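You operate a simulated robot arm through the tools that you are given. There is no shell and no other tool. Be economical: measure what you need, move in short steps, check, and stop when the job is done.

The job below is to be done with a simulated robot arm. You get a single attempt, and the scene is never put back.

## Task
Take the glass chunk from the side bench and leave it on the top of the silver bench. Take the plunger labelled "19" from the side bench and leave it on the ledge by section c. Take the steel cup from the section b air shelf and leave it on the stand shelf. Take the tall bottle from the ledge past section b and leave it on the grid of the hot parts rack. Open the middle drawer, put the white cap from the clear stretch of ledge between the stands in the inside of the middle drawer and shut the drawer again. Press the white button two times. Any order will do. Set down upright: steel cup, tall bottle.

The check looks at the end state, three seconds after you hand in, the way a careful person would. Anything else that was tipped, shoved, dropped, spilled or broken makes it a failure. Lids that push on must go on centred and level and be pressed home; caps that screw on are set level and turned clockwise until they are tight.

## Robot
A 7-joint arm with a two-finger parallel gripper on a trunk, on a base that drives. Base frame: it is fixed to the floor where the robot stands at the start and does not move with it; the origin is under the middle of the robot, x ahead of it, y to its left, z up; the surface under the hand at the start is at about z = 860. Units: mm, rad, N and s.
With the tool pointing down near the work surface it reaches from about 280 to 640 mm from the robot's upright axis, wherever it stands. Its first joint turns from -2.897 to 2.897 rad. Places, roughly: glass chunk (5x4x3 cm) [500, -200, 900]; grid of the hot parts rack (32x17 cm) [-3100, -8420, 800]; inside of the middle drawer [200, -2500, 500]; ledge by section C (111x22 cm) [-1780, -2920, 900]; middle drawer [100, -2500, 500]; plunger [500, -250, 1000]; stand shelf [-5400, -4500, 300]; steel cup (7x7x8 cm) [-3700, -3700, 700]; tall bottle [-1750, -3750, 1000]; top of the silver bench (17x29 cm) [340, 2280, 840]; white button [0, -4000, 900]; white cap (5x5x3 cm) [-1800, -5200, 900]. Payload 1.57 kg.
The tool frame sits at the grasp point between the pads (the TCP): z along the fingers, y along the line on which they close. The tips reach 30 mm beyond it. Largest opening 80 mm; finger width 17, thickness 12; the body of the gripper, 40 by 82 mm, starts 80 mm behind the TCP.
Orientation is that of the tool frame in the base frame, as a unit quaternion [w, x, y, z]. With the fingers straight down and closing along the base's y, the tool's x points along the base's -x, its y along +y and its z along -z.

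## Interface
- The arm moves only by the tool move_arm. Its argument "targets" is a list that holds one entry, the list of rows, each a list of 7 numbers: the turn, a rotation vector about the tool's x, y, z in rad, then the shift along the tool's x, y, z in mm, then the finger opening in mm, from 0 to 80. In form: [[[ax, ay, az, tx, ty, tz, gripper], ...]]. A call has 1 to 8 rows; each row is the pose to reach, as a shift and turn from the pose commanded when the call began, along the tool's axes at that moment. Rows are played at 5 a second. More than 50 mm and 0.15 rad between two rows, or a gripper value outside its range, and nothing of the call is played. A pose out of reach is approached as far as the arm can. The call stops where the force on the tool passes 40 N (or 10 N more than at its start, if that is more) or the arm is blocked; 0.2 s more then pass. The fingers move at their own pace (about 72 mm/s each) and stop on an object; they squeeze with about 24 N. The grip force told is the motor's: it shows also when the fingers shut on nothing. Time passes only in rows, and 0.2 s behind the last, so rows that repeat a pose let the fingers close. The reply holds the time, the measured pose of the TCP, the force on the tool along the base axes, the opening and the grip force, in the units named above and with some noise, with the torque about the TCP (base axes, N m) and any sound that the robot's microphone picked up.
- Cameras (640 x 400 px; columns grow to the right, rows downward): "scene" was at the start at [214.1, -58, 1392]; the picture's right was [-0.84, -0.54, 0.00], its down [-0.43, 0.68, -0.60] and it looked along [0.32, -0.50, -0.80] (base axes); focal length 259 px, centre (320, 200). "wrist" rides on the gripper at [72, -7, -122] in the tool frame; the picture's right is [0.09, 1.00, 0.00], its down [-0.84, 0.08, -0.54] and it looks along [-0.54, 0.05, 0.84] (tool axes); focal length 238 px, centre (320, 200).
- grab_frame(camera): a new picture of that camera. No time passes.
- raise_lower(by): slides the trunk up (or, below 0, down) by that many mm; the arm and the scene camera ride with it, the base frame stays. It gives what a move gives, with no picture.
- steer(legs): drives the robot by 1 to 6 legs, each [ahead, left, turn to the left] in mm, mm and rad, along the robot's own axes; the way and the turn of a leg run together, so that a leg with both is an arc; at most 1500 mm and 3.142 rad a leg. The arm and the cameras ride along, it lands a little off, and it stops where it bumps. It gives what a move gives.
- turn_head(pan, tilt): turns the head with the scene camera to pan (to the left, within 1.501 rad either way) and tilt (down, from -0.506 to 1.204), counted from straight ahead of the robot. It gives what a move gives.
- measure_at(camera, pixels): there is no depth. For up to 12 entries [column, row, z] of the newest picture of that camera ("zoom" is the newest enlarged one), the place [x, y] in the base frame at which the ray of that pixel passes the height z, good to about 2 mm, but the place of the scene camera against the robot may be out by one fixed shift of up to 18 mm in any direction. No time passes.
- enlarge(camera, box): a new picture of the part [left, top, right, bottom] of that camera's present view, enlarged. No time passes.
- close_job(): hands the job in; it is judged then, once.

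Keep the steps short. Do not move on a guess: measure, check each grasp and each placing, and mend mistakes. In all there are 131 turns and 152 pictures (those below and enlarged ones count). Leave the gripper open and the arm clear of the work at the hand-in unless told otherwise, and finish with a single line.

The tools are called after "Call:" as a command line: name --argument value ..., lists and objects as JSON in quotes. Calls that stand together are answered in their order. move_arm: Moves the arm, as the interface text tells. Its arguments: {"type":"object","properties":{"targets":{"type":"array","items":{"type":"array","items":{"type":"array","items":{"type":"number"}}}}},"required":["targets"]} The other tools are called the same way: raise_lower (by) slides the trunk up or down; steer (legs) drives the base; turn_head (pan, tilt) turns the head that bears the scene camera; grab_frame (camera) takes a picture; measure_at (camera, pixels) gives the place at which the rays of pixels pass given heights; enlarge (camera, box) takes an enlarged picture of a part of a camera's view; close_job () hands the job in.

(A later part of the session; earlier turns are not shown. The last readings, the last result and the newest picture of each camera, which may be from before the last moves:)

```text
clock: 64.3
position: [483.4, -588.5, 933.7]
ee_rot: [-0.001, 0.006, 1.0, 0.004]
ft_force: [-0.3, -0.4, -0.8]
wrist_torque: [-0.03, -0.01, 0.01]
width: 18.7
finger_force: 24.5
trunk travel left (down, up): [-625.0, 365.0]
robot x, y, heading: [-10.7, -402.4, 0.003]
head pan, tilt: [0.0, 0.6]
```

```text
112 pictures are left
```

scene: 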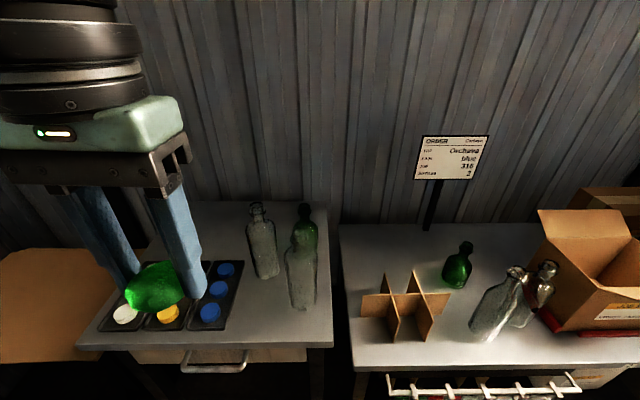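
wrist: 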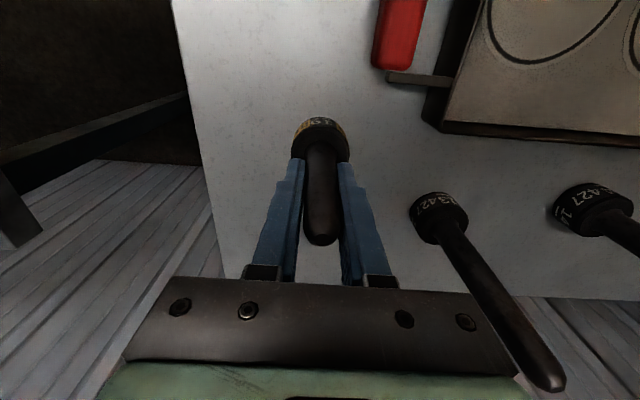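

Gripped (18.7 mm). Lift and retract, then back away, turn right and look down the aisle.

Call:
move_arm --targets '[[[0, 0, 0, 0, 0, -40, 0], [0, 0, 0, 0, 0, -80, 0], [0, 0, 0, 0, 0, -120, 0], [0, 0, 0, 0, 0, -160, 0], [0, 0, 0, 0, 0, -200, 0], [0, 0, 0, 40, 20, -220, 0], [0, 0, 0, 80, 50, -240, 0], [0, 0, 0, 110, 85, -250, 0]]]'

Call:
steer --legs '[[-600, 0, 0], [0, 0, -1.571]]'

Call:
turn_head --pan -0.4 --tilt 0.25

Call:
grab_frame --camera "scene"

Call:
grab_frame --camera "wrist"

```text
refused: row 7 steps farther than a row can; nothing moved
```

```text
clock: 71.5
position: [-788.6, -902.2, 934.0]
ee_rot: [0.002, 0.707, 0.708, 0.004]
ft_force: [0.8, -0.3, -0.4]
wrist_torque: [0.01, 0.03, 0.0]
width: 18.7
finger_force: 23.8
trunk travel left (down, up): [-625.0, 365.0]
robot x, y, heading: [-608.6, -407.6, -1.552]
head pan, tilt: [0.0, 0.6]
```

```text
clock: 72.3
position: [-787.4, -903.3, 932.5]
ee_rot: [0.003, 0.707, 0.707, 0.003]
ft_force: [0.4, 0.6, -0.6]
wrist_torque: [-0.01, 0.02, 0.01]
width: 18.6
finger_force: 24.1
trunk travel left (down, up): [-625.0, 365.0]
robot x, y, heading: [-607.7, -402.7, -1.551]
head pan, tilt: [-0.4, 0.25]
```

```text
111 pictures are left
```

scene: 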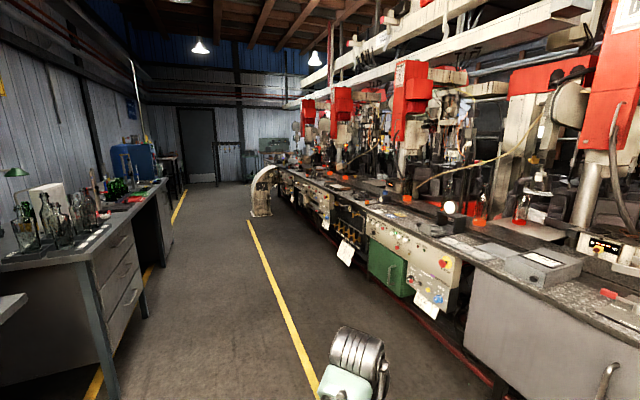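

```text
110 pictures are left
```

wrist: 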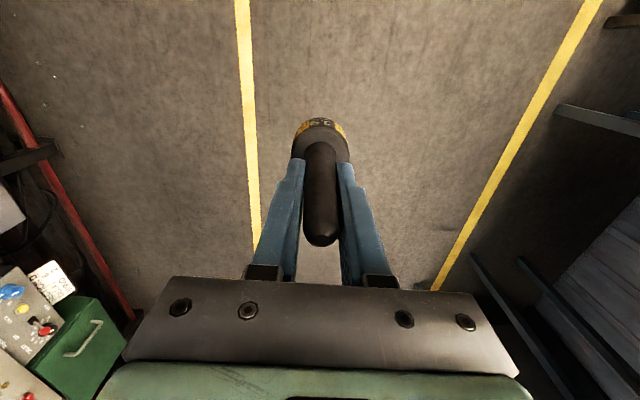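

The lift was refused but the drive went ahead, so the plunger was dragged straight off the bench. I look back at the bench to see whether anything was disturbed.

Call:
turn_head --pan 1.45 --tilt 0.5

Call:
grab_frame --camera "scene"

Call:
enlarge --camera "scene" --box '[160, 120, 480, 320]'

```text
clock: 74.2
position: [-787.4, -903.0, 933.5]
ee_rot: [0.002, 0.708, 0.706, 0.003]
ft_force: [-0.7, -0.2, -0.6]
wrist_torque: [-0.01, 0.05, -0.01]
width: 18.4
finger_force: 24.1
trunk travel left (down, up): [-625.0, 365.0]
robot x, y, heading: [-609.0, -401.2, -1.56]
head pan, tilt: [1.45, 0.499]
```

```text
109 pictures are left
```

scene: 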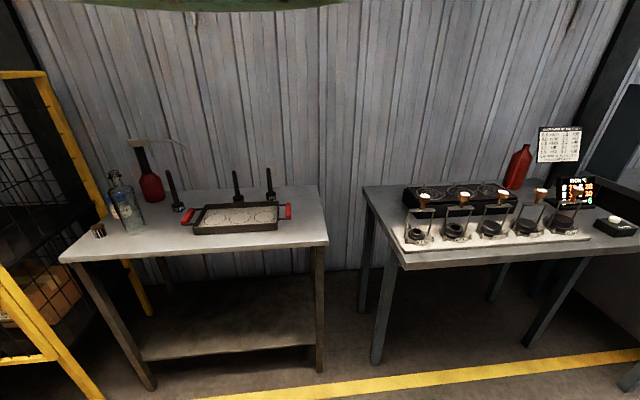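

```text
2.00 times, centred on (320, 220) of scene
```

zoom: 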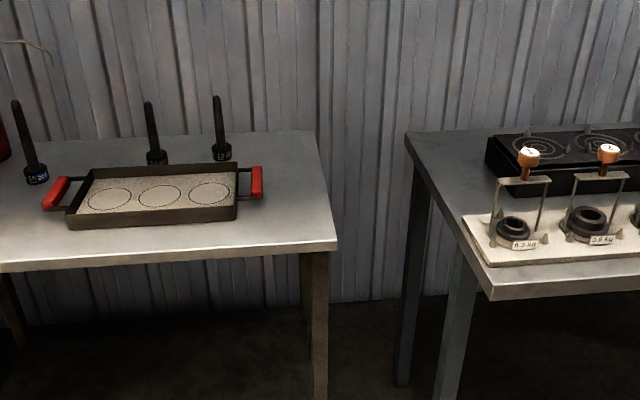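

The tray seems in place. I check the numbers against my first readings (tray near corner was (288,-517)).

Call:
measure_at --camera "zoom" --pixels '[[238, 206, 885], [237, 219, 862], [70, 228, 862], [258, 197, 885], [157, 160, 865], [221, 155, 865], [337, 248, 860]]'

```text
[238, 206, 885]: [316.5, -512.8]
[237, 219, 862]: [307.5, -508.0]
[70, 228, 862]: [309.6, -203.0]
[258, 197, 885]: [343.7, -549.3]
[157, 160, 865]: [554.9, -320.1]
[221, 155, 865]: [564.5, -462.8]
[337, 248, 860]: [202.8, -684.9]
```

The offsets match on both tray corners, so nothing shifted. Now raise the hand.

Call:
move_arm --targets '[[[0, 0, 0, 0, 0, -45, 0], [0, 0, 0, 0, 0, -90, 0], [0, 0, 0, 0, 0, -135, 0], [0, 0, 0, 0, 0, -180, 0], [0, 0, 0, 40, 0, -200, 0], [0, 0, 0, 80, 0, -220, 0]]]'

```text
clock: 75.6
position: [-790.7, -819.4, 1153.9]
ee_rot: [0.002, 0.707, 0.707, 0.004]
ft_force: [0.0, 0.7, -3.8]
wrist_torque: [-0.02, 0.0, 0.02]
width: 18.6
finger_force: 24.0
trunk travel left (down, up): [-625.0, 365.0]
robot x, y, heading: [-607.4, -405.4, -1.556]
head pan, tilt: [1.45, 0.499]
```

Raised and held. I drive down the aisle to y≈-2920, turn right to face the machine line, and look.

Call:
steer --legs '[[1260, 0, 0], [1255, 0, 0], [0, 0, -1.575]]'

Call:
turn_head --pan 0.0 --tilt 0.5

Call:
grab_frame --camera "scene"

```text
clock: 91.8
position: [-1021.9, -2757.8, 1153.0]
ee_rot: [0.003, 1.0, -0.016, 0.002]
ft_force: [0.1, 0.1, -4.4]
wrist_torque: [0.01, 0.02, -0.03]
width: 17.6
finger_force: 23.9
trunk travel left (down, up): [-625.0, 365.0]
robot x, y, heading: [-614.5, -2950.4, 3.126]
head pan, tilt: [1.45, 0.499]
```

```text
clock: 93.4
position: [-1022.6, -2757.0, 1152.9]
ee_rot: [0.004, 1.0, -0.016, 0.002]
ft_force: [-0.2, 1.1, -3.8]
wrist_torque: [0.01, 0.01, -0.01]
width: 17.8
finger_force: 23.7
trunk travel left (down, up): [-625.0, 365.0]
robot x, y, heading: [-613.1, -2952.8, 3.126]
head pan, tilt: [0.0, 0.499]
```

```text
107 pictures are left
```

scene: 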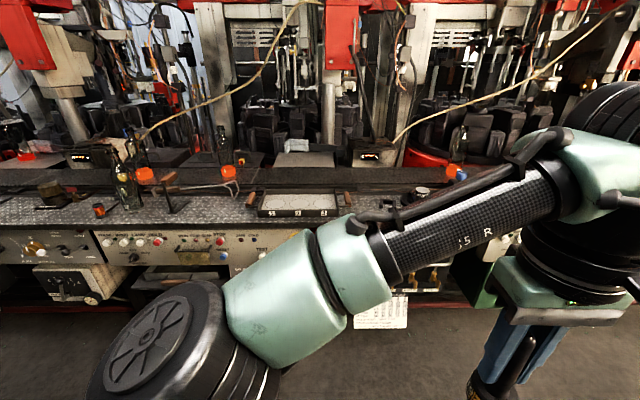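

I measure the ledge (z≈900) edges and items.

Call:
measure_at --camera "scene" --pixels '[[300, 225, 900], [300, 195, 900], [260, 217, 900], [338, 217, 900], [300, 182, 900], [420, 200, 900], [170, 205, 900], [220, 188, 900], [100, 228, 900], [460, 180, 900]]'

Call:
enlarge --camera "scene" --box '[80, 120, 480, 280]'

```text
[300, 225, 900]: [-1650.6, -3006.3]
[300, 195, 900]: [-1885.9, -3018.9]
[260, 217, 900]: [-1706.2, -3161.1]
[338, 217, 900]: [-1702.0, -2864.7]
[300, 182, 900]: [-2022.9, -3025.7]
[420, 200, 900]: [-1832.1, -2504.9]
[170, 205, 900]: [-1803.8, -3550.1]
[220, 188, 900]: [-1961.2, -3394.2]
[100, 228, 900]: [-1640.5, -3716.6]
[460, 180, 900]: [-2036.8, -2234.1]
```

```text
1.60 times, centred on (280, 200) of scene
```

zoom: 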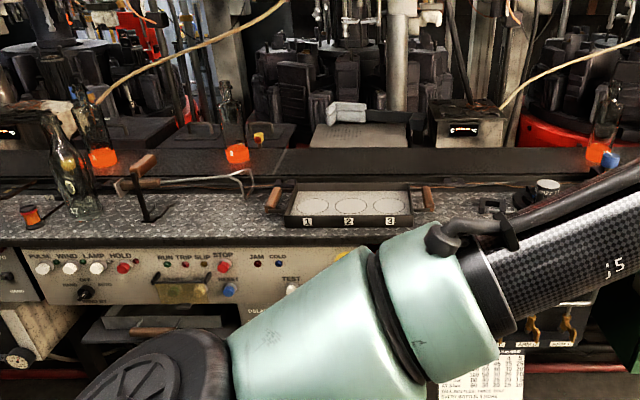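

The ledge runs y≈-3475…-2365, with a numbered tray at y≈-3160…-2870. I drive closer and look at the bare stretch right of the tray.

Call:
steer --legs '[[580, 0, 0.015]]'

Call:
grab_frame --camera "wrist"

Call:
turn_head --pan 0.1 --tilt 0.8

Call:
grab_frame --camera "scene"

```text
clock: 96.7
position: [-1607.6, -2752.7, 1154.2]
ee_rot: [0.004, 1.0, -0.012, 0.001]
ft_force: [0.1, -0.4, -3.0]
wrist_torque: [-0.02, 0.02, 0.02]
width: 17.9
finger_force: 24.2
trunk travel left (down, up): [-625.0, 365.0]
robot x, y, heading: [-1196.6, -2947.5, 3.13]
head pan, tilt: [0.0, 0.499]
```

```text
105 pictures are left
```

wrist: 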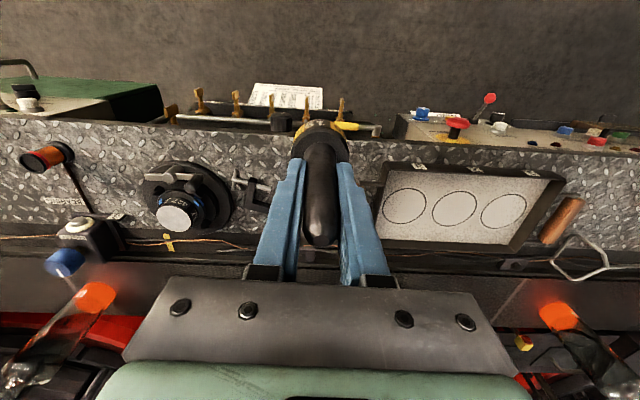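

```text
clock: 97.5
position: [-1607.7, -2753.6, 1153.5]
ee_rot: [0.003, 1.0, -0.012, 0.0]
ft_force: [-0.5, 0.4, -2.6]
wrist_torque: [-0.02, 0.02, 0.01]
width: 17.6
finger_force: 24.5
trunk travel left (down, up): [-625.0, 365.0]
robot x, y, heading: [-1197.1, -2946.3, 3.138]
head pan, tilt: [0.099, 0.799]
```

```text
104 pictures are left
```

scene: 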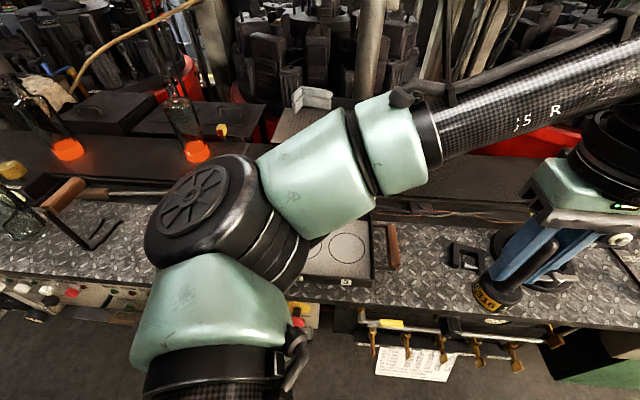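

Free patch lies between the small clamp (272,195) and the tray's handle. Measuring.

Call:
measure_at --camera "wrist" --pixels '[[272, 180, 910], [272, 210, 900], [380, 165, 925], [375, 235, 925], [240, 140, 900], [360, 145, 900], [300, 250, 900], [230, 200, 905]]'

Call:
measure_at --camera "scene" --pixels '[[398, 265, 920], [398, 230, 920], [450, 265, 900], [482, 262, 900], [400, 300, 900], [430, 250, 900], [420, 222, 900]]'

Call:
enlarge --camera "scene" --box '[340, 190, 600, 340]'

```text
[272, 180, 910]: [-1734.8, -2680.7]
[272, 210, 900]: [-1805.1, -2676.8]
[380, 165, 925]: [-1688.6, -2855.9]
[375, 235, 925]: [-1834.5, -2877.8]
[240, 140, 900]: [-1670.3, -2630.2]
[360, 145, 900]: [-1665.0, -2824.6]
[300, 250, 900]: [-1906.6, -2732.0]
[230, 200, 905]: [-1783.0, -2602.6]
```

```text
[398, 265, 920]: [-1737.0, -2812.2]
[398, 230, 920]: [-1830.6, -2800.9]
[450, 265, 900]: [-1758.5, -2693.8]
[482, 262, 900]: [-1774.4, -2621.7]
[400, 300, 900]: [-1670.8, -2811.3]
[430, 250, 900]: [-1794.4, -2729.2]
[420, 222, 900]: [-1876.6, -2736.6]
```

```text
2.46 times, centred on (470, 265) of scene
```

zoom: 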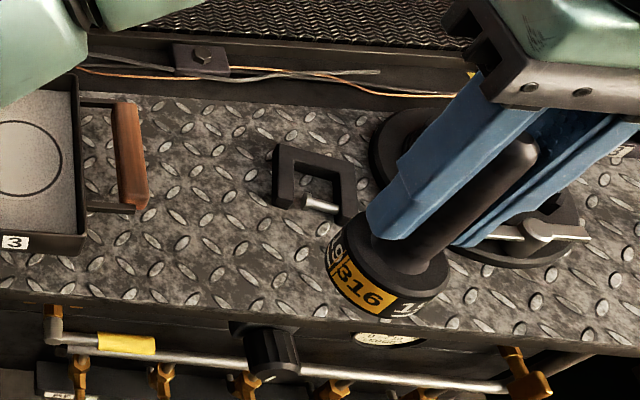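

Free patch centre about (-1745,-2755). I move over it and down to about 25 mm above.

Call:
move_arm --targets '[[[0, 0, 0, -45, 2, 0, 0], [0, 0, 0, -90, 4, 0, 0], [0, 0, 0, -137, 6, 0, 0], [0, 0, 0, -137, 6, 40, 0], [0, 0, 0, -137, 6, 80, 0], [0, 0, 0, -137, 6, 120, 0], [0, 0, 0, -137, 6, 150, 0]]]'

Call:
grab_frame --camera "wrist"

Call:
grab_frame --camera "scene"

```text
clock: 99.1
position: [-1744.5, -2758.2, 1002.9]
ee_rot: [0.005, 1.0, -0.012, 0.0]
ft_force: [-0.3, 0.7, -2.9]
wrist_torque: [0.0, -0.01, -0.01]
width: 17.6
finger_force: 24.2
trunk travel left (down, up): [-625.0, 365.0]
robot x, y, heading: [-1197.1, -2947.2, 3.138]
head pan, tilt: [0.099, 0.799]
```

```text
102 pictures are left
```

wrist: 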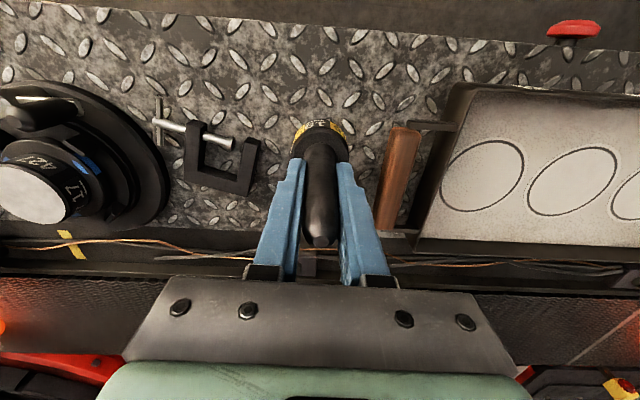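

```text
101 pictures are left
```

scene: 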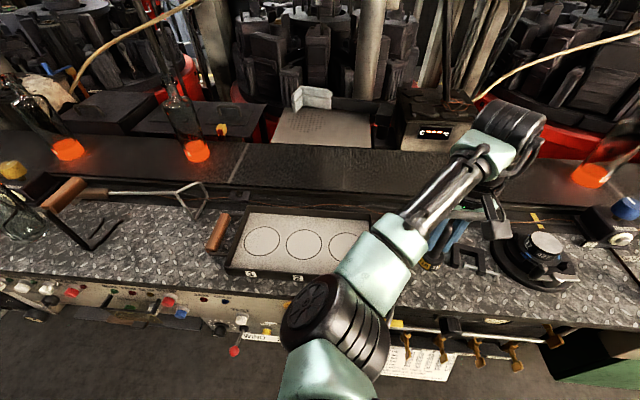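

I shift 10 mm away from the wooden handle and lower gently, watching the force.

Call:
move_arm --targets '[[[0, 0, 0, 0, -10, 0, 0], [0, 0, 0, 0, -10, 12, 0], [0, 0, 0, 0, -10, 20, 0], [0, 0, 0, 0, -10, 25, 0], [0, 0, 0, 0, -10, 27, 0]]]'

```text
clock: 100.3
position: [-1744.2, -2748.0, 976.5]
ee_rot: [0.004, 1.0, -0.012, 0.001]
ft_force: [0.4, 0.0, -2.8]
wrist_torque: [-0.03, -0.02, 0.03]
width: 17.5
finger_force: 23.5
trunk travel left (down, up): [-625.0, 365.0]
robot x, y, heading: [-1193.6, -2943.8, 3.132]
head pan, tilt: [0.099, 0.799]
```

No contact yet (still -2.8 N). I lower another few mm.

Call:
move_arm --targets '[[[0, 0, 0, 0, 0, 2, 0], [0, 0, 0, 0, 0, 3, 0], [0, 0, 0, 0, 0, 4, 0]]]'

Call:
enlarge --camera "wrist" --box '[230, 90, 430, 215]'

```text
clock: 101.1
position: [-1743.6, -2748.3, 974.3]
ee_rot: [0.004, 1.0, -0.011, -0.002]
ft_force: [-2.7, -1.2, 8.7]
wrist_torque: [0.0, -0.09, -0.01]
width: 17.8
finger_force: 24.0
trunk travel left (down, up): [-625.0, 365.0]
robot x, y, heading: [-1199.9, -2947.1, 3.137]
head pan, tilt: [0.099, 0.799]
```

```text
3.20 times, centred on (330, 152) of wrist
```

zoom: 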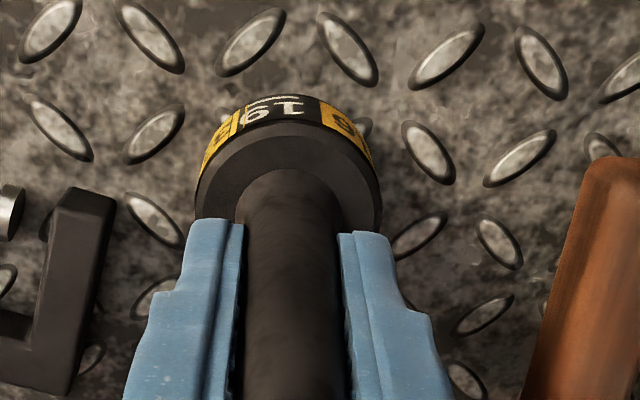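

Contact (8.7 N), label "19" confirmed. Open and rise.

Call:
move_arm --targets '[[[0, 0, 0, 0, 0, 0, 50], [0, 0, 0, 0, 0, 0, 50], [0, 0, 0, 0, 0, -40, 50], [0, 0, 0, 0, 0, -85, 50], [0, 0, 0, 0, 0, -130, 50], [0, 0, 0, 0, 0, -175, 60]]]'

Call:
grab_frame --camera "wrist"

```text
clock: 102.5
position: [-1744.2, -2747.0, 1146.9]
ee_rot: [0.005, 1.0, -0.011, 0.002]
ft_force: [1.3, -0.4, -0.7]
wrist_torque: [0.0, 0.01, -0.04]
width: 59.8
finger_force: 0.1
trunk travel left (down, up): [-625.0, 365.0]
robot x, y, heading: [-1199.0, -2949.2, 3.138]
head pan, tilt: [0.099, 0.799]
```

```text
99 pictures are left
```

wrist: 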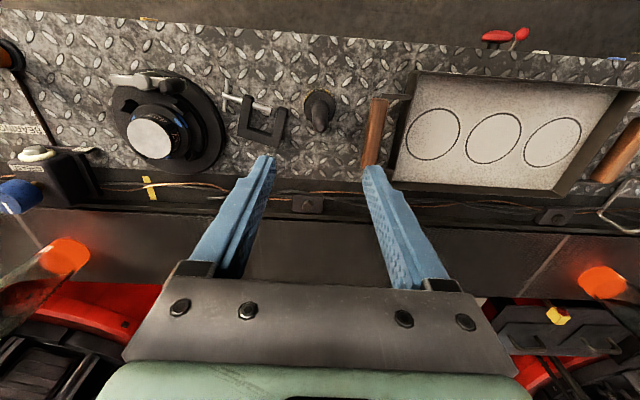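

The plunger stands on the ledge. Next, the tall bottle at about (-1750,-3750). I back up 330 mm and drive 700 mm to the left (toward -y), and look.

Call:
steer --legs '[[-330, 0, 0], [0, 680, 0]]'

Call:
turn_head --pan 0.15 --tilt 0.6

Call:
grab_frame --camera "scene"

Call:
grab_frame --camera "wrist"

```text
clock: 108.1
position: [-1427.5, -3435.1, 1147.3]
ee_rot: [0.004, 1.0, -0.012, 0.0]
ft_force: [-0.3, -0.6, -0.2]
wrist_torque: [0.0, -0.02, 0.01]
width: 60.0
finger_force: 0.1
trunk travel left (down, up): [-625.0, 365.0]
robot x, y, heading: [-881.3, -3637.4, 3.139]
head pan, tilt: [0.099, 0.799]
```

```text
clock: 108.8
position: [-1426.3, -3433.6, 1146.0]
ee_rot: [0.003, 1.0, -0.013, 0.001]
ft_force: [-0.5, 0.4, -0.8]
wrist_torque: [-0.02, -0.02, -0.03]
width: 60.0
finger_force: 0.0
trunk travel left (down, up): [-625.0, 365.0]
robot x, y, heading: [-880.8, -3635.0, 3.139]
head pan, tilt: [0.15, 0.6]
```

```text
98 pictures are left
```

scene: 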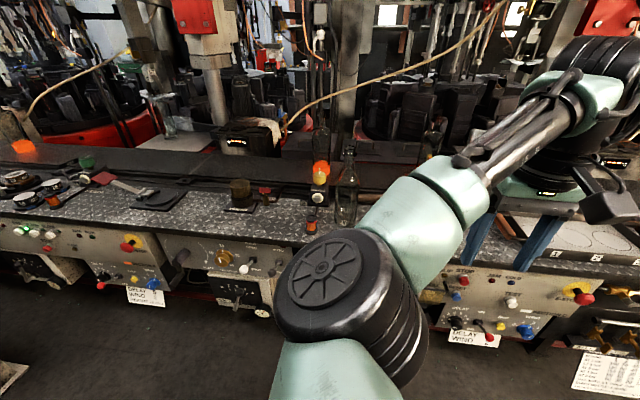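

```text
97 pictures are left
```

wrist: 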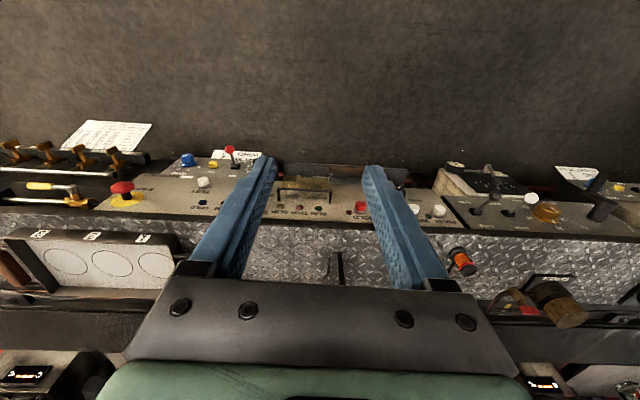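

The bottle is at scene (346,185), base near (345,222). Enlarge and measure it.

Call:
measure_at --camera "scene" --pixels '[[345, 220, 900], [345, 224, 900], [312, 230, 900], [316, 200, 900], [240, 205, 900]]'

Call:
enlarge --camera "scene" --box '[270, 110, 430, 250]'

```text
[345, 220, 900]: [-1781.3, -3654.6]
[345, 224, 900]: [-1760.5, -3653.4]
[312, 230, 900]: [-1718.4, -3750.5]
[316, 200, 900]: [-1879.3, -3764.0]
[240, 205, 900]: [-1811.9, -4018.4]
```

```text
2.86 times, centred on (350, 180) of scene
```

zoom: 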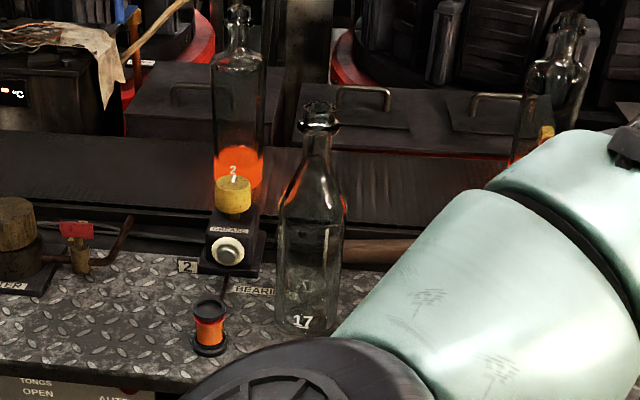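

I check the bottle's top height, and its neck, with several z guesses.

Call:
measure_at --camera "scene" --pixels '[[349, 147, 1100], [349, 147, 1130], [349, 147, 1160], [349, 147, 1190], [349, 165, 1060], [349, 165, 1100], [349, 165, 1130]]'

Call:
move_arm --targets '[[[0, 0, 0, 0, 0, -40, 80], [0, 0, 0, 0, 0, -80, 80], [0, 0, 0, 0, 0, -120, 80]]]'

```text
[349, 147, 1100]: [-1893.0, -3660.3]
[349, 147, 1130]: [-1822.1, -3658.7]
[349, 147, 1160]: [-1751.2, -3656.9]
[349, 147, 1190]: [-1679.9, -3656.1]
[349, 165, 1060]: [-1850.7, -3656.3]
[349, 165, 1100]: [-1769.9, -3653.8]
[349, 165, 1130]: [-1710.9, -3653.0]
```

```text
clock: 109.6
position: [-1426.3, -3433.7, 1268.2]
ee_rot: [0.004, 1.0, -0.012, 0.0]
ft_force: [0.3, 0.0, 0.8]
wrist_torque: [0.01, 0.01, -0.03]
width: 79.9
finger_force: 0.0
trunk travel left (down, up): [-625.0, 365.0]
robot x, y, heading: [-878.2, -3631.8, 3.136]
head pan, tilt: [0.15, 0.6]
```

Bottle top is at about z=1150, neck about 1095–1140. I drive 360 mm forward, hand high.

Call:
steer --legs '[[340, 0, 0]]'

Call:
grab_frame --camera "wrist"

```text
clock: 111.8
position: [-1766.6, -3435.3, 1267.1]
ee_rot: [0.003, 1.0, -0.01, 0.0]
ft_force: [-0.2, -0.5, 0.0]
wrist_torque: [0.02, 0.01, 0.0]
width: 80.0
finger_force: 0.1
trunk travel left (down, up): [-625.0, 365.0]
robot x, y, heading: [-1215.5, -3632.6, 3.136]
head pan, tilt: [0.15, 0.6]
```

```text
95 pictures are left
```

wrist: 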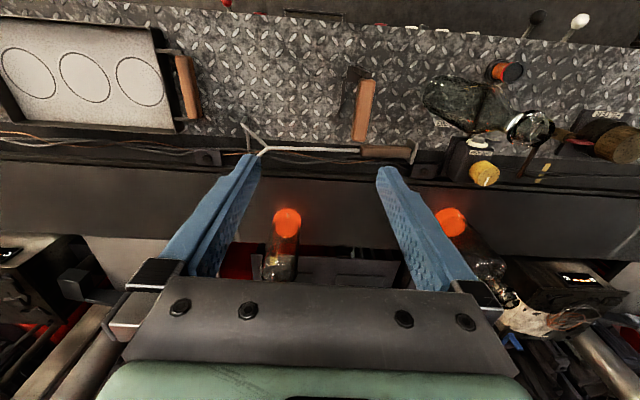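

Bottle at right: mouth near (530,126), base near (440,100). Measure both.

Call:
measure_at --camera "wrist" --pixels '[[530, 126, 1150], [530, 126, 1130], [442, 98, 902], [512, 122, 1110], [485, 173, 980]]'

Call:
enlarge --camera "wrist" --box '[400, 50, 600, 200]'

```text
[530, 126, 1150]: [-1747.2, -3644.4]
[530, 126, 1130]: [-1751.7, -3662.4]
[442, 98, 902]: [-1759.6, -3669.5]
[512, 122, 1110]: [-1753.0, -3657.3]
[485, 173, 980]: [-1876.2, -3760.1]
```

```text
2.67 times, centred on (500, 125) of wrist
```

zoom: 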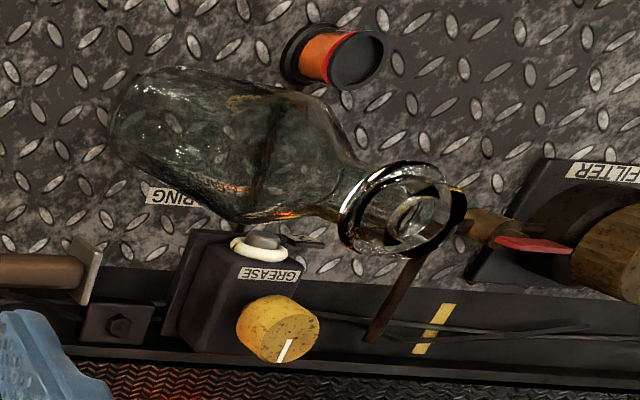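

Bottle axis is about (-1750,-3652). I move over it at this height and recheck.

Call:
move_arm --targets '[[[0, 0, 0, 4, 43, 0, 80], [0, 0, 0, 8, 86, 0, 80], [0, 0, 0, 12, 130, 0, 80], [0, 0, 0, 16, 173, 0, 80], [0, 0, 0, 21, 217, 0, 80]]]'

Call:
grab_frame --camera "wrist"

```text
clock: 113.0
position: [-1748.2, -3653.2, 1269.2]
ee_rot: [0.003, 1.0, -0.011, 0.001]
ft_force: [-0.2, 0.6, 0.2]
wrist_torque: [0.01, -0.02, -0.01]
width: 80.2
finger_force: 0.0
trunk travel left (down, up): [-625.0, 365.0]
robot x, y, heading: [-1217.8, -3631.2, 3.137]
head pan, tilt: [0.15, 0.6]
```

```text
93 pictures are left
```

wrist: 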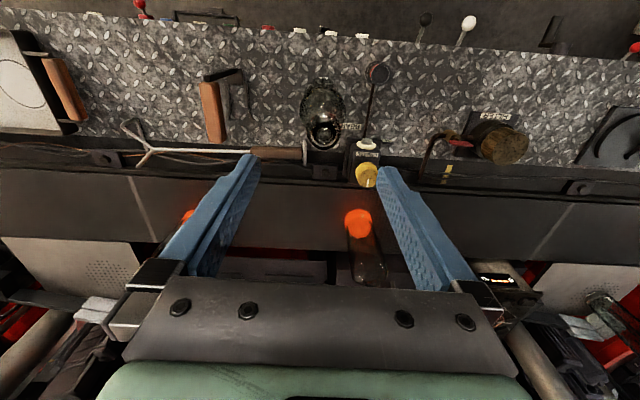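

Call:
measure_at --camera "wrist" --pixels '[[324, 135, 1150], [322, 95, 902], [367, 175, 980]]'

```text
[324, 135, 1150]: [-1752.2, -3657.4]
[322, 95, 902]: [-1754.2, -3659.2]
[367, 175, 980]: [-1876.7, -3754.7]
```

Descend to the neck (TCP z≈1120) and close.

Call:
move_arm --targets '[[[0, 0, 0, -5, 4, 40, 80], [0, 0, 0, -5, 4, 80, 80], [0, 0, 0, -5, 4, 120, 80], [0, 0, 0, -5, 4, 150, 80], [0, 0, 0, -5, 4, 150, 0], [0, 0, 0, -5, 4, 150, 0], [0, 0, 0, -5, 4, 150, 0]]]'

Call:
grab_frame --camera "wrist"

```text
clock: 114.6
position: [-1756.1, -3656.5, 1122.1]
ee_rot: [0.004, 1.0, -0.009, 0.0]
ft_force: [-1.4, -0.7, -0.1]
wrist_torque: [0.01, 0.1, 0.01]
width: 37.3
finger_force: 24.2
trunk travel left (down, up): [-625.0, 365.0]
robot x, y, heading: [-1222.4, -3628.2, 3.136]
head pan, tilt: [0.15, 0.6]
```

```text
92 pictures are left
```

wrist: 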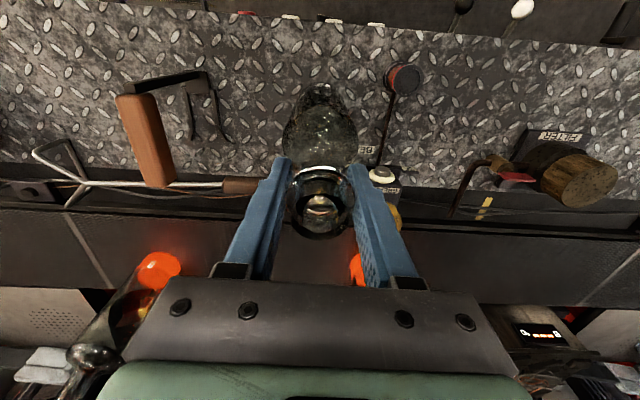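

Width 37 mm — likely on the lip ring. I lift 120 mm slowly and check that it hangs straight.

Call:
move_arm --targets '[[[0, 0, 0, 0, 0, -10, 0], [0, 0, 0, 0, 0, -25, 0], [0, 0, 0, 0, 0, -50, 0], [0, 0, 0, 0, 0, -75, 0], [0, 0, 0, 0, 0, -100, 0], [0, 0, 0, 0, 0, -120, 0], [0, 0, 0, 0, 0, -120, 0]]]'

Call:
grab_frame --camera "wrist"

Call:
grab_frame --camera "scene"

```text
clock: 116.2
position: [-1755.5, -3656.3, 1241.3]
ee_rot: [0.004, 1.0, -0.009, 0.0]
ft_force: [0.5, -0.3, -4.3]
wrist_torque: [0.03, 0.03, 0.0]
width: 37.5
finger_force: 24.1
trunk travel left (down, up): [-625.0, 365.0]
robot x, y, heading: [-1219.1, -3630.4, 3.138]
head pan, tilt: [0.15, 0.6]
```

```text
91 pictures are left
```

wrist: 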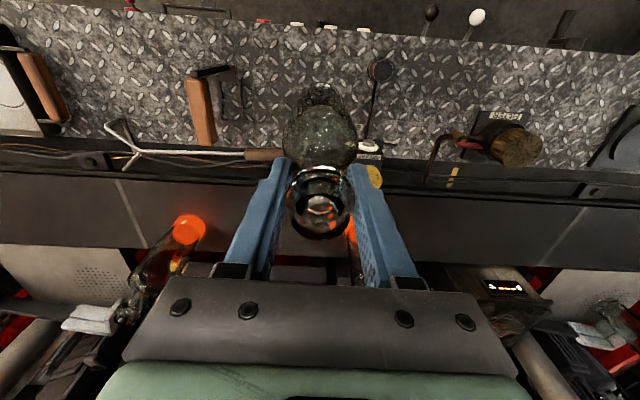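

```text
90 pictures are left
```

scene: 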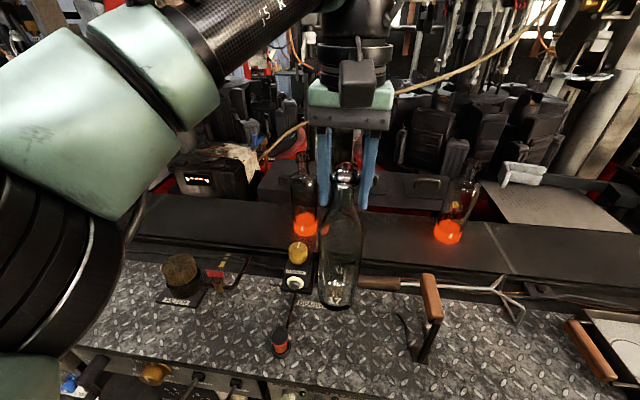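

Held upright (about 4 N). I back off, turn left to face down the aisle, and look ahead.

Call:
steer --legs '[[-500, 0, 0], [0, 0, 1.571]]'

Call:
turn_head --pan -0.3 --tilt 0.25

Call:
grab_frame --camera "scene"

```text
clock: 123.0
position: [-681.0, -4172.2, 1239.9]
ee_rot: [0.002, 0.709, 0.705, 0.003]
ft_force: [0.4, 0.4, -3.9]
wrist_torque: [-0.01, -0.01, -0.03]
width: 37.4
finger_force: 23.8
trunk travel left (down, up): [-625.0, 365.0]
robot x, y, heading: [-716.1, -3633.5, -1.558]
head pan, tilt: [0.15, 0.6]
```

```text
clock: 123.9
position: [-681.1, -4171.4, 1240.6]
ee_rot: [0.002, 0.709, 0.705, 0.003]
ft_force: [0.0, 0.7, -3.8]
wrist_torque: [-0.01, -0.04, 0.0]
width: 37.5
finger_force: 23.9
trunk travel left (down, up): [-625.0, 365.0]
robot x, y, heading: [-713.4, -3635.5, -1.556]
head pan, tilt: [-0.3, 0.25]
```

```text
89 pictures are left
```

scene: 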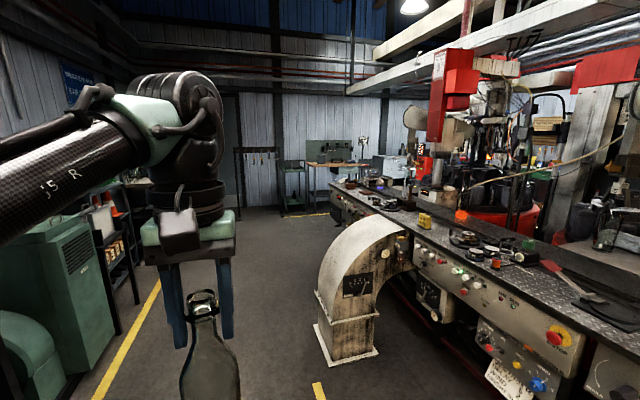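

The blower stands ahead on the right. I measure floor points to find the free lane.

Call:
measure_at --camera "scene" --pixels '[[333, 366, 0], [316, 325, 0], [378, 352, 0], [105, 395, 0], [158, 290, 0], [60, 395, 0], [120, 330, 0], [225, 207, 0], [335, 210, 0], [285, 217, 0], [317, 390, 0]]'

```text
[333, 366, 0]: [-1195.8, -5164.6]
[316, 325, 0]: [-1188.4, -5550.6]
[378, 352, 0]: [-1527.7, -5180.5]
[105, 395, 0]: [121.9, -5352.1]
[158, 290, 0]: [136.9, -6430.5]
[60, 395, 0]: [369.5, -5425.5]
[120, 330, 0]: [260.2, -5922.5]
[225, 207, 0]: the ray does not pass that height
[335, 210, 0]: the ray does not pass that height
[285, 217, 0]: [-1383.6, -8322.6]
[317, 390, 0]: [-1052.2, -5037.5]
```

The lane between x≈-1190 and 120 is free. I drive 2900 mm along it and look toward the rack.

Call:
steer --legs '[[1450, 0, 0], [1450, 0, 0]]'

Call:
turn_head --pan -0.7 --tilt 0.3

Call:
grab_frame --camera "scene"

```text
clock: 138.0
position: [-593.6, -7074.0, 1239.0]
ee_rot: [0.002, 0.698, 0.716, 0.004]
ft_force: [0.8, -0.5, -4.0]
wrist_torque: [-0.02, 0.02, -0.02]
width: 37.6
finger_force: 23.9
trunk travel left (down, up): [-625.0, 365.0]
robot x, y, heading: [-641.9, -6533.3, -1.524]
head pan, tilt: [-0.3, 0.25]
```

```text
clock: 138.8
position: [-592.1, -7074.3, 1239.7]
ee_rot: [0.002, 0.697, 0.717, 0.003]
ft_force: [-0.3, 0.3, -3.7]
wrist_torque: [-0.01, 0.0, -0.04]
width: 37.9
finger_force: 23.7
trunk travel left (down, up): [-625.0, 365.0]
robot x, y, heading: [-640.6, -6542.2, -1.528]
head pan, tilt: [-0.7, 0.3]
```

```text
88 pictures are left
```

scene: 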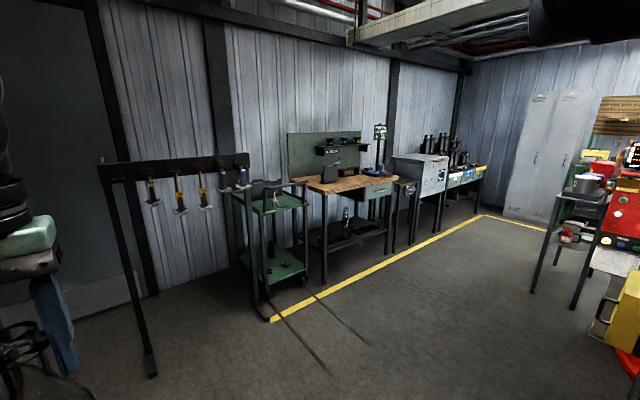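

Target should be near (402,176). Enlarge that area.

Call:
enlarge --camera "scene" --box '[260, 110, 520, 270]'

```text
2.46 times, centred on (390, 190) of scene
```

zoom: 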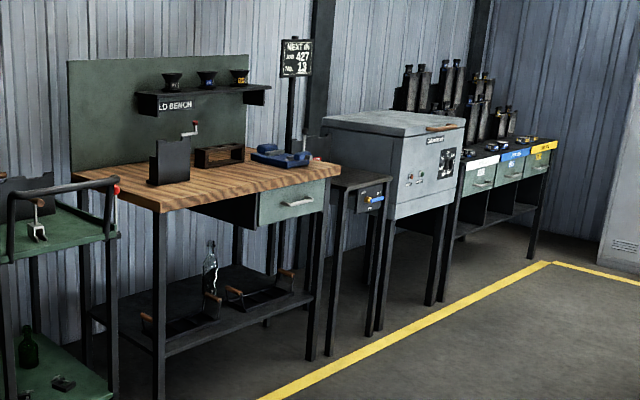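

The rack is the narrow dark table between the wood-top bench and grey oven. I measure floor points to find a path.

Call:
measure_at --camera "scene" --pixels '[[575, 308, 0], [532, 291, 0], [272, 318, 0], [487, 214, 0], [600, 350, 0], [385, 248, 0]]'

Call:
turn_head --pan -1.45 --tilt 0.4

Call:
grab_frame --camera "scene"

```text
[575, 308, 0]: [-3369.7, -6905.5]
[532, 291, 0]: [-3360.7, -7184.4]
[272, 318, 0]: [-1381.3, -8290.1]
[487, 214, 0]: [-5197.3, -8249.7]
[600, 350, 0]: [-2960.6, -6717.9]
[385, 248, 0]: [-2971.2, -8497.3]
```

```text
clock: 139.9
position: [-592.8, -7073.7, 1240.0]
ee_rot: [0.002, 0.697, 0.717, 0.003]
ft_force: [-0.4, 0.5, -4.5]
wrist_torque: [-0.04, -0.03, 0.01]
width: 37.5
finger_force: 24.4
trunk travel left (down, up): [-625.0, 365.0]
robot x, y, heading: [-641.3, -6537.8, -1.522]
head pan, tilt: [-1.45, 0.4]
```

```text
86 pictures are left
```

scene: 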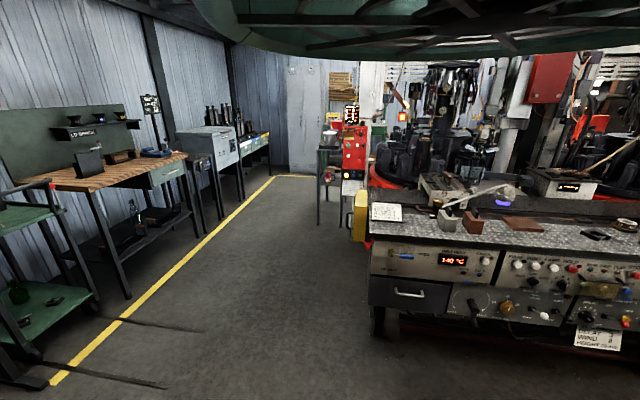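

Lane along y≈-7450 is clear. I drive ahead 900, straighten, and strafe right toward x≈-3100.

Call:
steer --legs '[[880, 0, -0.049], [0, -1230, 0], [0, -1230, 0]]'

Call:
turn_head --pan -0.2 --tilt 0.6

Call:
grab_frame --camera "scene"

```text
clock: 156.2
position: [-3056.0, -7921.5, 1239.5]
ee_rot: [0.001, 0.725, 0.688, 0.003]
ft_force: [0.4, 0.1, -4.5]
wrist_torque: [0.04, -0.01, -0.02]
width: 37.3
finger_force: 24.1
trunk travel left (down, up): [-625.0, 365.0]
robot x, y, heading: [-3058.7, -7380.5, -1.602]
head pan, tilt: [-1.45, 0.4]
```

```text
clock: 157.6
position: [-3054.9, -7921.4, 1241.4]
ee_rot: [0.002, 0.725, 0.689, 0.002]
ft_force: [-0.4, 0.2, -3.9]
wrist_torque: [-0.02, 0.02, 0.01]
width: 37.4
finger_force: 24.0
trunk travel left (down, up): [-625.0, 365.0]
robot x, y, heading: [-3059.9, -7385.3, -1.606]
head pan, tilt: [-0.201, 0.6]
```

```text
85 pictures are left
```

scene: 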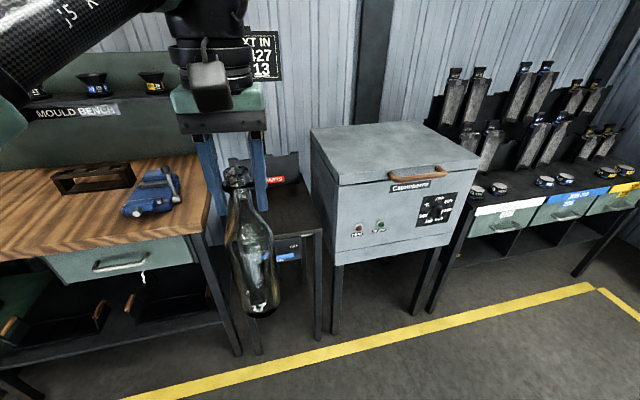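

The rack stands right behind the bottle. I take the wrist view and measure the rack's edges.

Call:
grab_frame --camera "wrist"

Call:
measure_at --camera "scene" --pixels '[[320, 232, 800], [275, 235, 800], [305, 182, 800], [268, 185, 800], [215, 233, 800]]'

```text
84 pictures are left
```

wrist: 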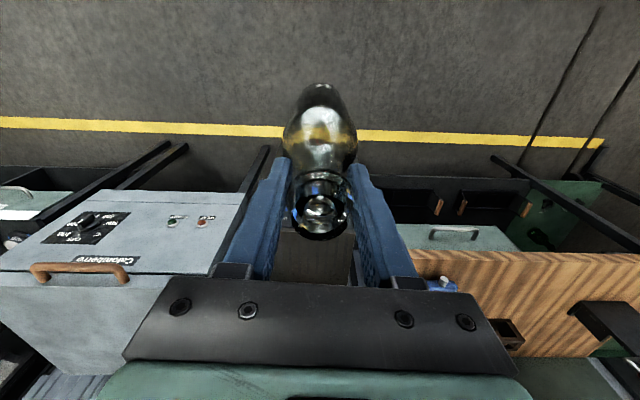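

```text
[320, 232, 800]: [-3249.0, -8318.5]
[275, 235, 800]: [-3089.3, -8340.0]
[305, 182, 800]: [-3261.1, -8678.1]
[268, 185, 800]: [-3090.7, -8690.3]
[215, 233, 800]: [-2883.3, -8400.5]
```

Call:
enlarge --camera "scene" --box '[190, 140, 350, 280]'

```text
2.86 times, centred on (270, 210) of scene
```

zoom: 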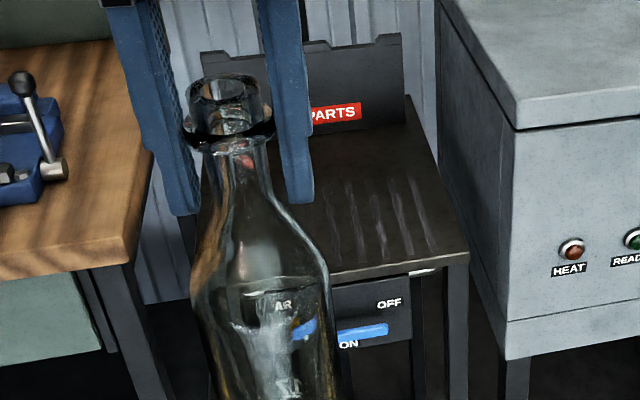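

Grid centre (-3100,-8420) fits the slotted front area. I drive 480 mm ahead, bottle bottom at about z=1019, well above the rack.

Call:
steer --legs '[[480, 0, 0]]'

Call:
grab_frame --camera "scene"

Call:
grab_frame --camera "wrist"

```text
clock: 160.5
position: [-3079.0, -8408.0, 1240.0]
ee_rot: [0.003, 0.729, 0.685, 0.004]
ft_force: [0.5, -1.4, -4.5]
wrist_torque: [0.01, -0.01, -0.03]
width: 37.5
finger_force: 24.3
trunk travel left (down, up): [-625.0, 365.0]
robot x, y, heading: [-3078.8, -7872.6, -1.615]
head pan, tilt: [-0.201, 0.6]
```

```text
82 pictures are left
```

scene: 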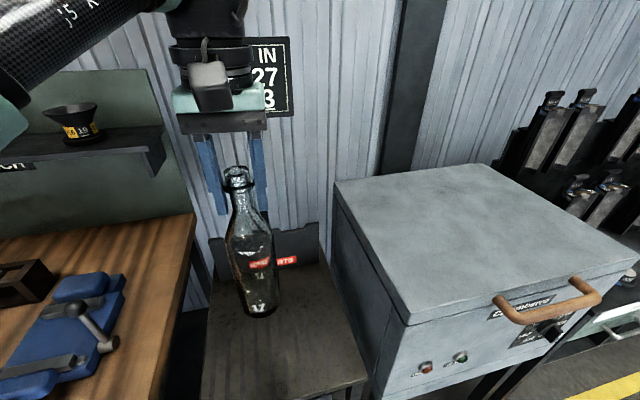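

```text
81 pictures are left
```

wrist: 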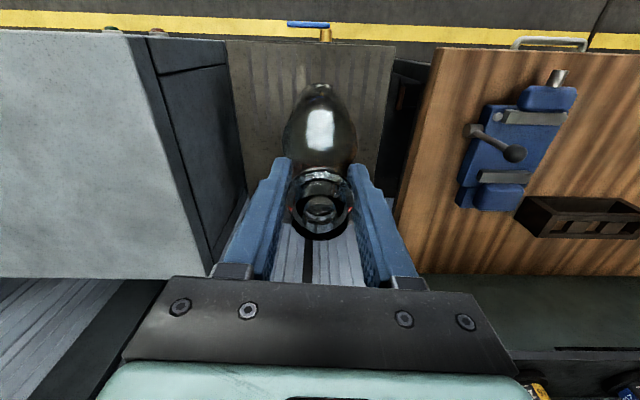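

Measure the table corners and slot area.

Call:
measure_at --camera "wrist" --pixels '[[228, 40, 800], [395, 47, 800], [240, 95, 800], [385, 95, 800], [245, 190, 800], [260, 60, 800], [362, 60, 800]]'

Call:
measure_at --camera "scene" --pixels '[[367, 380, 800], [205, 395, 800], [325, 268, 800], [210, 285, 800]]'

Call:
enlarge --camera "wrist" --box '[210, 20, 420, 150]'

```text
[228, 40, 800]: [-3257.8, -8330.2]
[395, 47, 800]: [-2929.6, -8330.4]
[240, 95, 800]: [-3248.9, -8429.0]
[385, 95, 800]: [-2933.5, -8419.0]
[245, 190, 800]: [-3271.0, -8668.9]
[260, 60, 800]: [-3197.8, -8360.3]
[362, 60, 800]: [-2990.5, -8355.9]
```

```text
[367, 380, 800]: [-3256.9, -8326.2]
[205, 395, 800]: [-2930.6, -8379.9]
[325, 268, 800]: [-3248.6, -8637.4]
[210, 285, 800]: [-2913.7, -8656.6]
```

```text
3.05 times, centred on (315, 85) of wrist
```

zoom: 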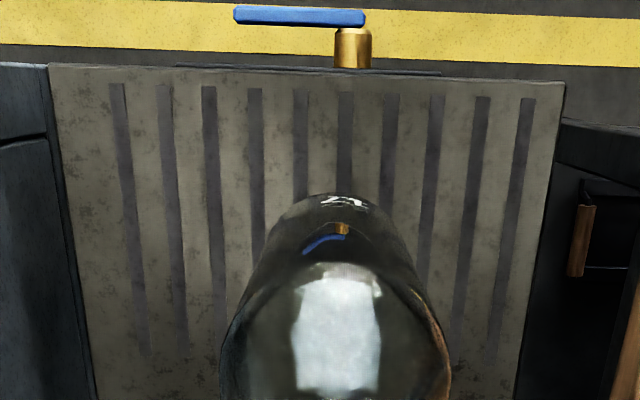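

Target (-3095,-8425). Shift and lower to about 35 mm above the grid.

Call:
move_arm --targets '[[[0, 0, 0, -18, -15, 20, 0], [0, 0, 0, -18, -15, 60, 0], [0, 0, 0, -18, -15, 100, 0], [0, 0, 0, -18, -15, 140, 0], [0, 0, 0, -18, -15, 170, 0], [0, 0, 0, -18, -15, 190, 0]]]'

Call:
grab_frame --camera "scene"

```text
clock: 161.9
position: [-3092.9, -8422.7, 1051.0]
ee_rot: [0.002, 0.728, 0.686, 0.003]
ft_force: [0.1, 0.9, -3.7]
wrist_torque: [-0.02, -0.01, 0.01]
width: 37.5
finger_force: 24.6
trunk travel left (down, up): [-625.0, 365.0]
robot x, y, heading: [-3077.6, -7870.7, -1.612]
head pan, tilt: [-0.201, 0.6]
```

```text
79 pictures are left
```

scene: 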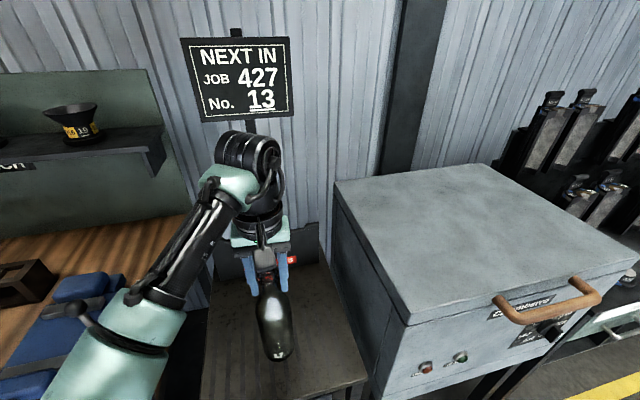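

Lower to about 1024, then feel for contact.

Call:
move_arm --targets '[[[0, 0, 0, 0, 0, 15, 0], [0, 0, 0, 0, 0, 23, 0], [0, 0, 0, 0, 0, 26, 0], [0, 0, 0, 0, 0, 28, 0]]]'

```text
clock: 162.9
position: [-3092.1, -8422.6, 1023.2]
ee_rot: [0.004, 0.729, 0.684, 0.004]
ft_force: [-0.1, -0.8, -4.4]
wrist_torque: [0.02, 0.02, -0.03]
width: 37.5
finger_force: 24.1
trunk travel left (down, up): [-625.0, 365.0]
robot x, y, heading: [-3078.8, -7870.2, -1.614]
head pan, tilt: [-0.201, 0.6]
```

Call:
move_arm --targets '[[[0, 0, 0, 0, 0, 2, 0], [0, 0, 0, 0, 0, 3, 0], [0, 0, 0, 0, 0, 4, 0]]]'

```text
clock: 163.7
position: [-3091.7, -8423.9, 1021.4]
ee_rot: [0.004, 0.728, 0.686, 0.0]
ft_force: [2.2, 0.7, 19.8]
wrist_torque: [0.19, 0.0, 0.02]
width: 37.7
finger_force: 24.4
trunk travel left (down, up): [-625.0, 365.0]
robot x, y, heading: [-3080.6, -7869.9, -1.617]
head pan, tilt: [-0.201, 0.6]
```

Contact. Ease up 2 mm, open, and rise.

Call:
move_arm --targets '[[[0, 0, 0, 0, 0, -2, 0], [0, 0, 0, 0, 0, -2, 60], [0, 0, 0, 0, 0, -2, 70], [0, 0, 0, 0, 0, -40, 75], [0, 0, 0, 0, 0, -85, 75], [0, 0, 0, 0, 0, -130, 75], [0, 0, 0, 0, 0, -175, 75], [0, 0, 0, 0, 0, -220, 75]]]'

Call:
grab_frame --camera "scene"

```text
clock: 165.5
position: [-3093.2, -8421.3, 1236.5]
ee_rot: [0.002, 0.729, 0.685, 0.003]
ft_force: [0.1, -0.2, -1.0]
wrist_torque: [-0.03, 0.01, 0.02]
width: 74.9
finger_force: 0.0
trunk travel left (down, up): [-625.0, 365.0]
robot x, y, heading: [-3082.3, -7867.2, -1.615]
head pan, tilt: [-0.201, 0.6]
```

```text
78 pictures are left
```

scene: 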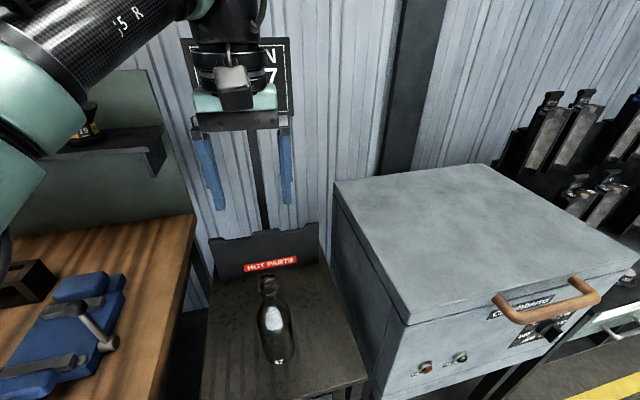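

Bottle stands upright on the grid. I back off 250 mm, turn right to face -x, and look for the route to the rear side of the machine.

Call:
steer --legs '[[-270, 0, 0], [0, 0, -1.527]]'

Call:
turn_head --pan -0.3 --tilt 0.4

Call:
grab_frame --camera "scene"

```text
clock: 171.2
position: [-3621.8, -7605.7, 1235.0]
ee_rot: [0.004, 1.0, -0.013, 0.001]
ft_force: [-0.2, -0.8, -0.2]
wrist_torque: [-0.01, 0.01, -0.02]
width: 74.8
finger_force: 0.1
trunk travel left (down, up): [-625.0, 365.0]
robot x, y, heading: [-3065.1, -7594.3, 3.133]
head pan, tilt: [-0.201, 0.6]
```

```text
clock: 171.9
position: [-3622.4, -7605.6, 1235.8]
ee_rot: [0.003, 1.0, -0.012, 0.001]
ft_force: [-0.8, -0.5, -0.5]
wrist_torque: [-0.03, 0.02, 0.0]
width: 75.0
finger_force: 0.1
trunk travel left (down, up): [-625.0, 365.0]
robot x, y, heading: [-3068.1, -7602.4, 3.128]
head pan, tilt: [-0.3, 0.4]
```

```text
77 pictures are left
```

scene: 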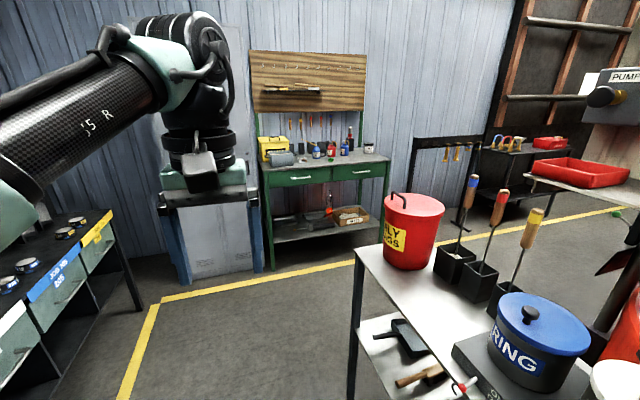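

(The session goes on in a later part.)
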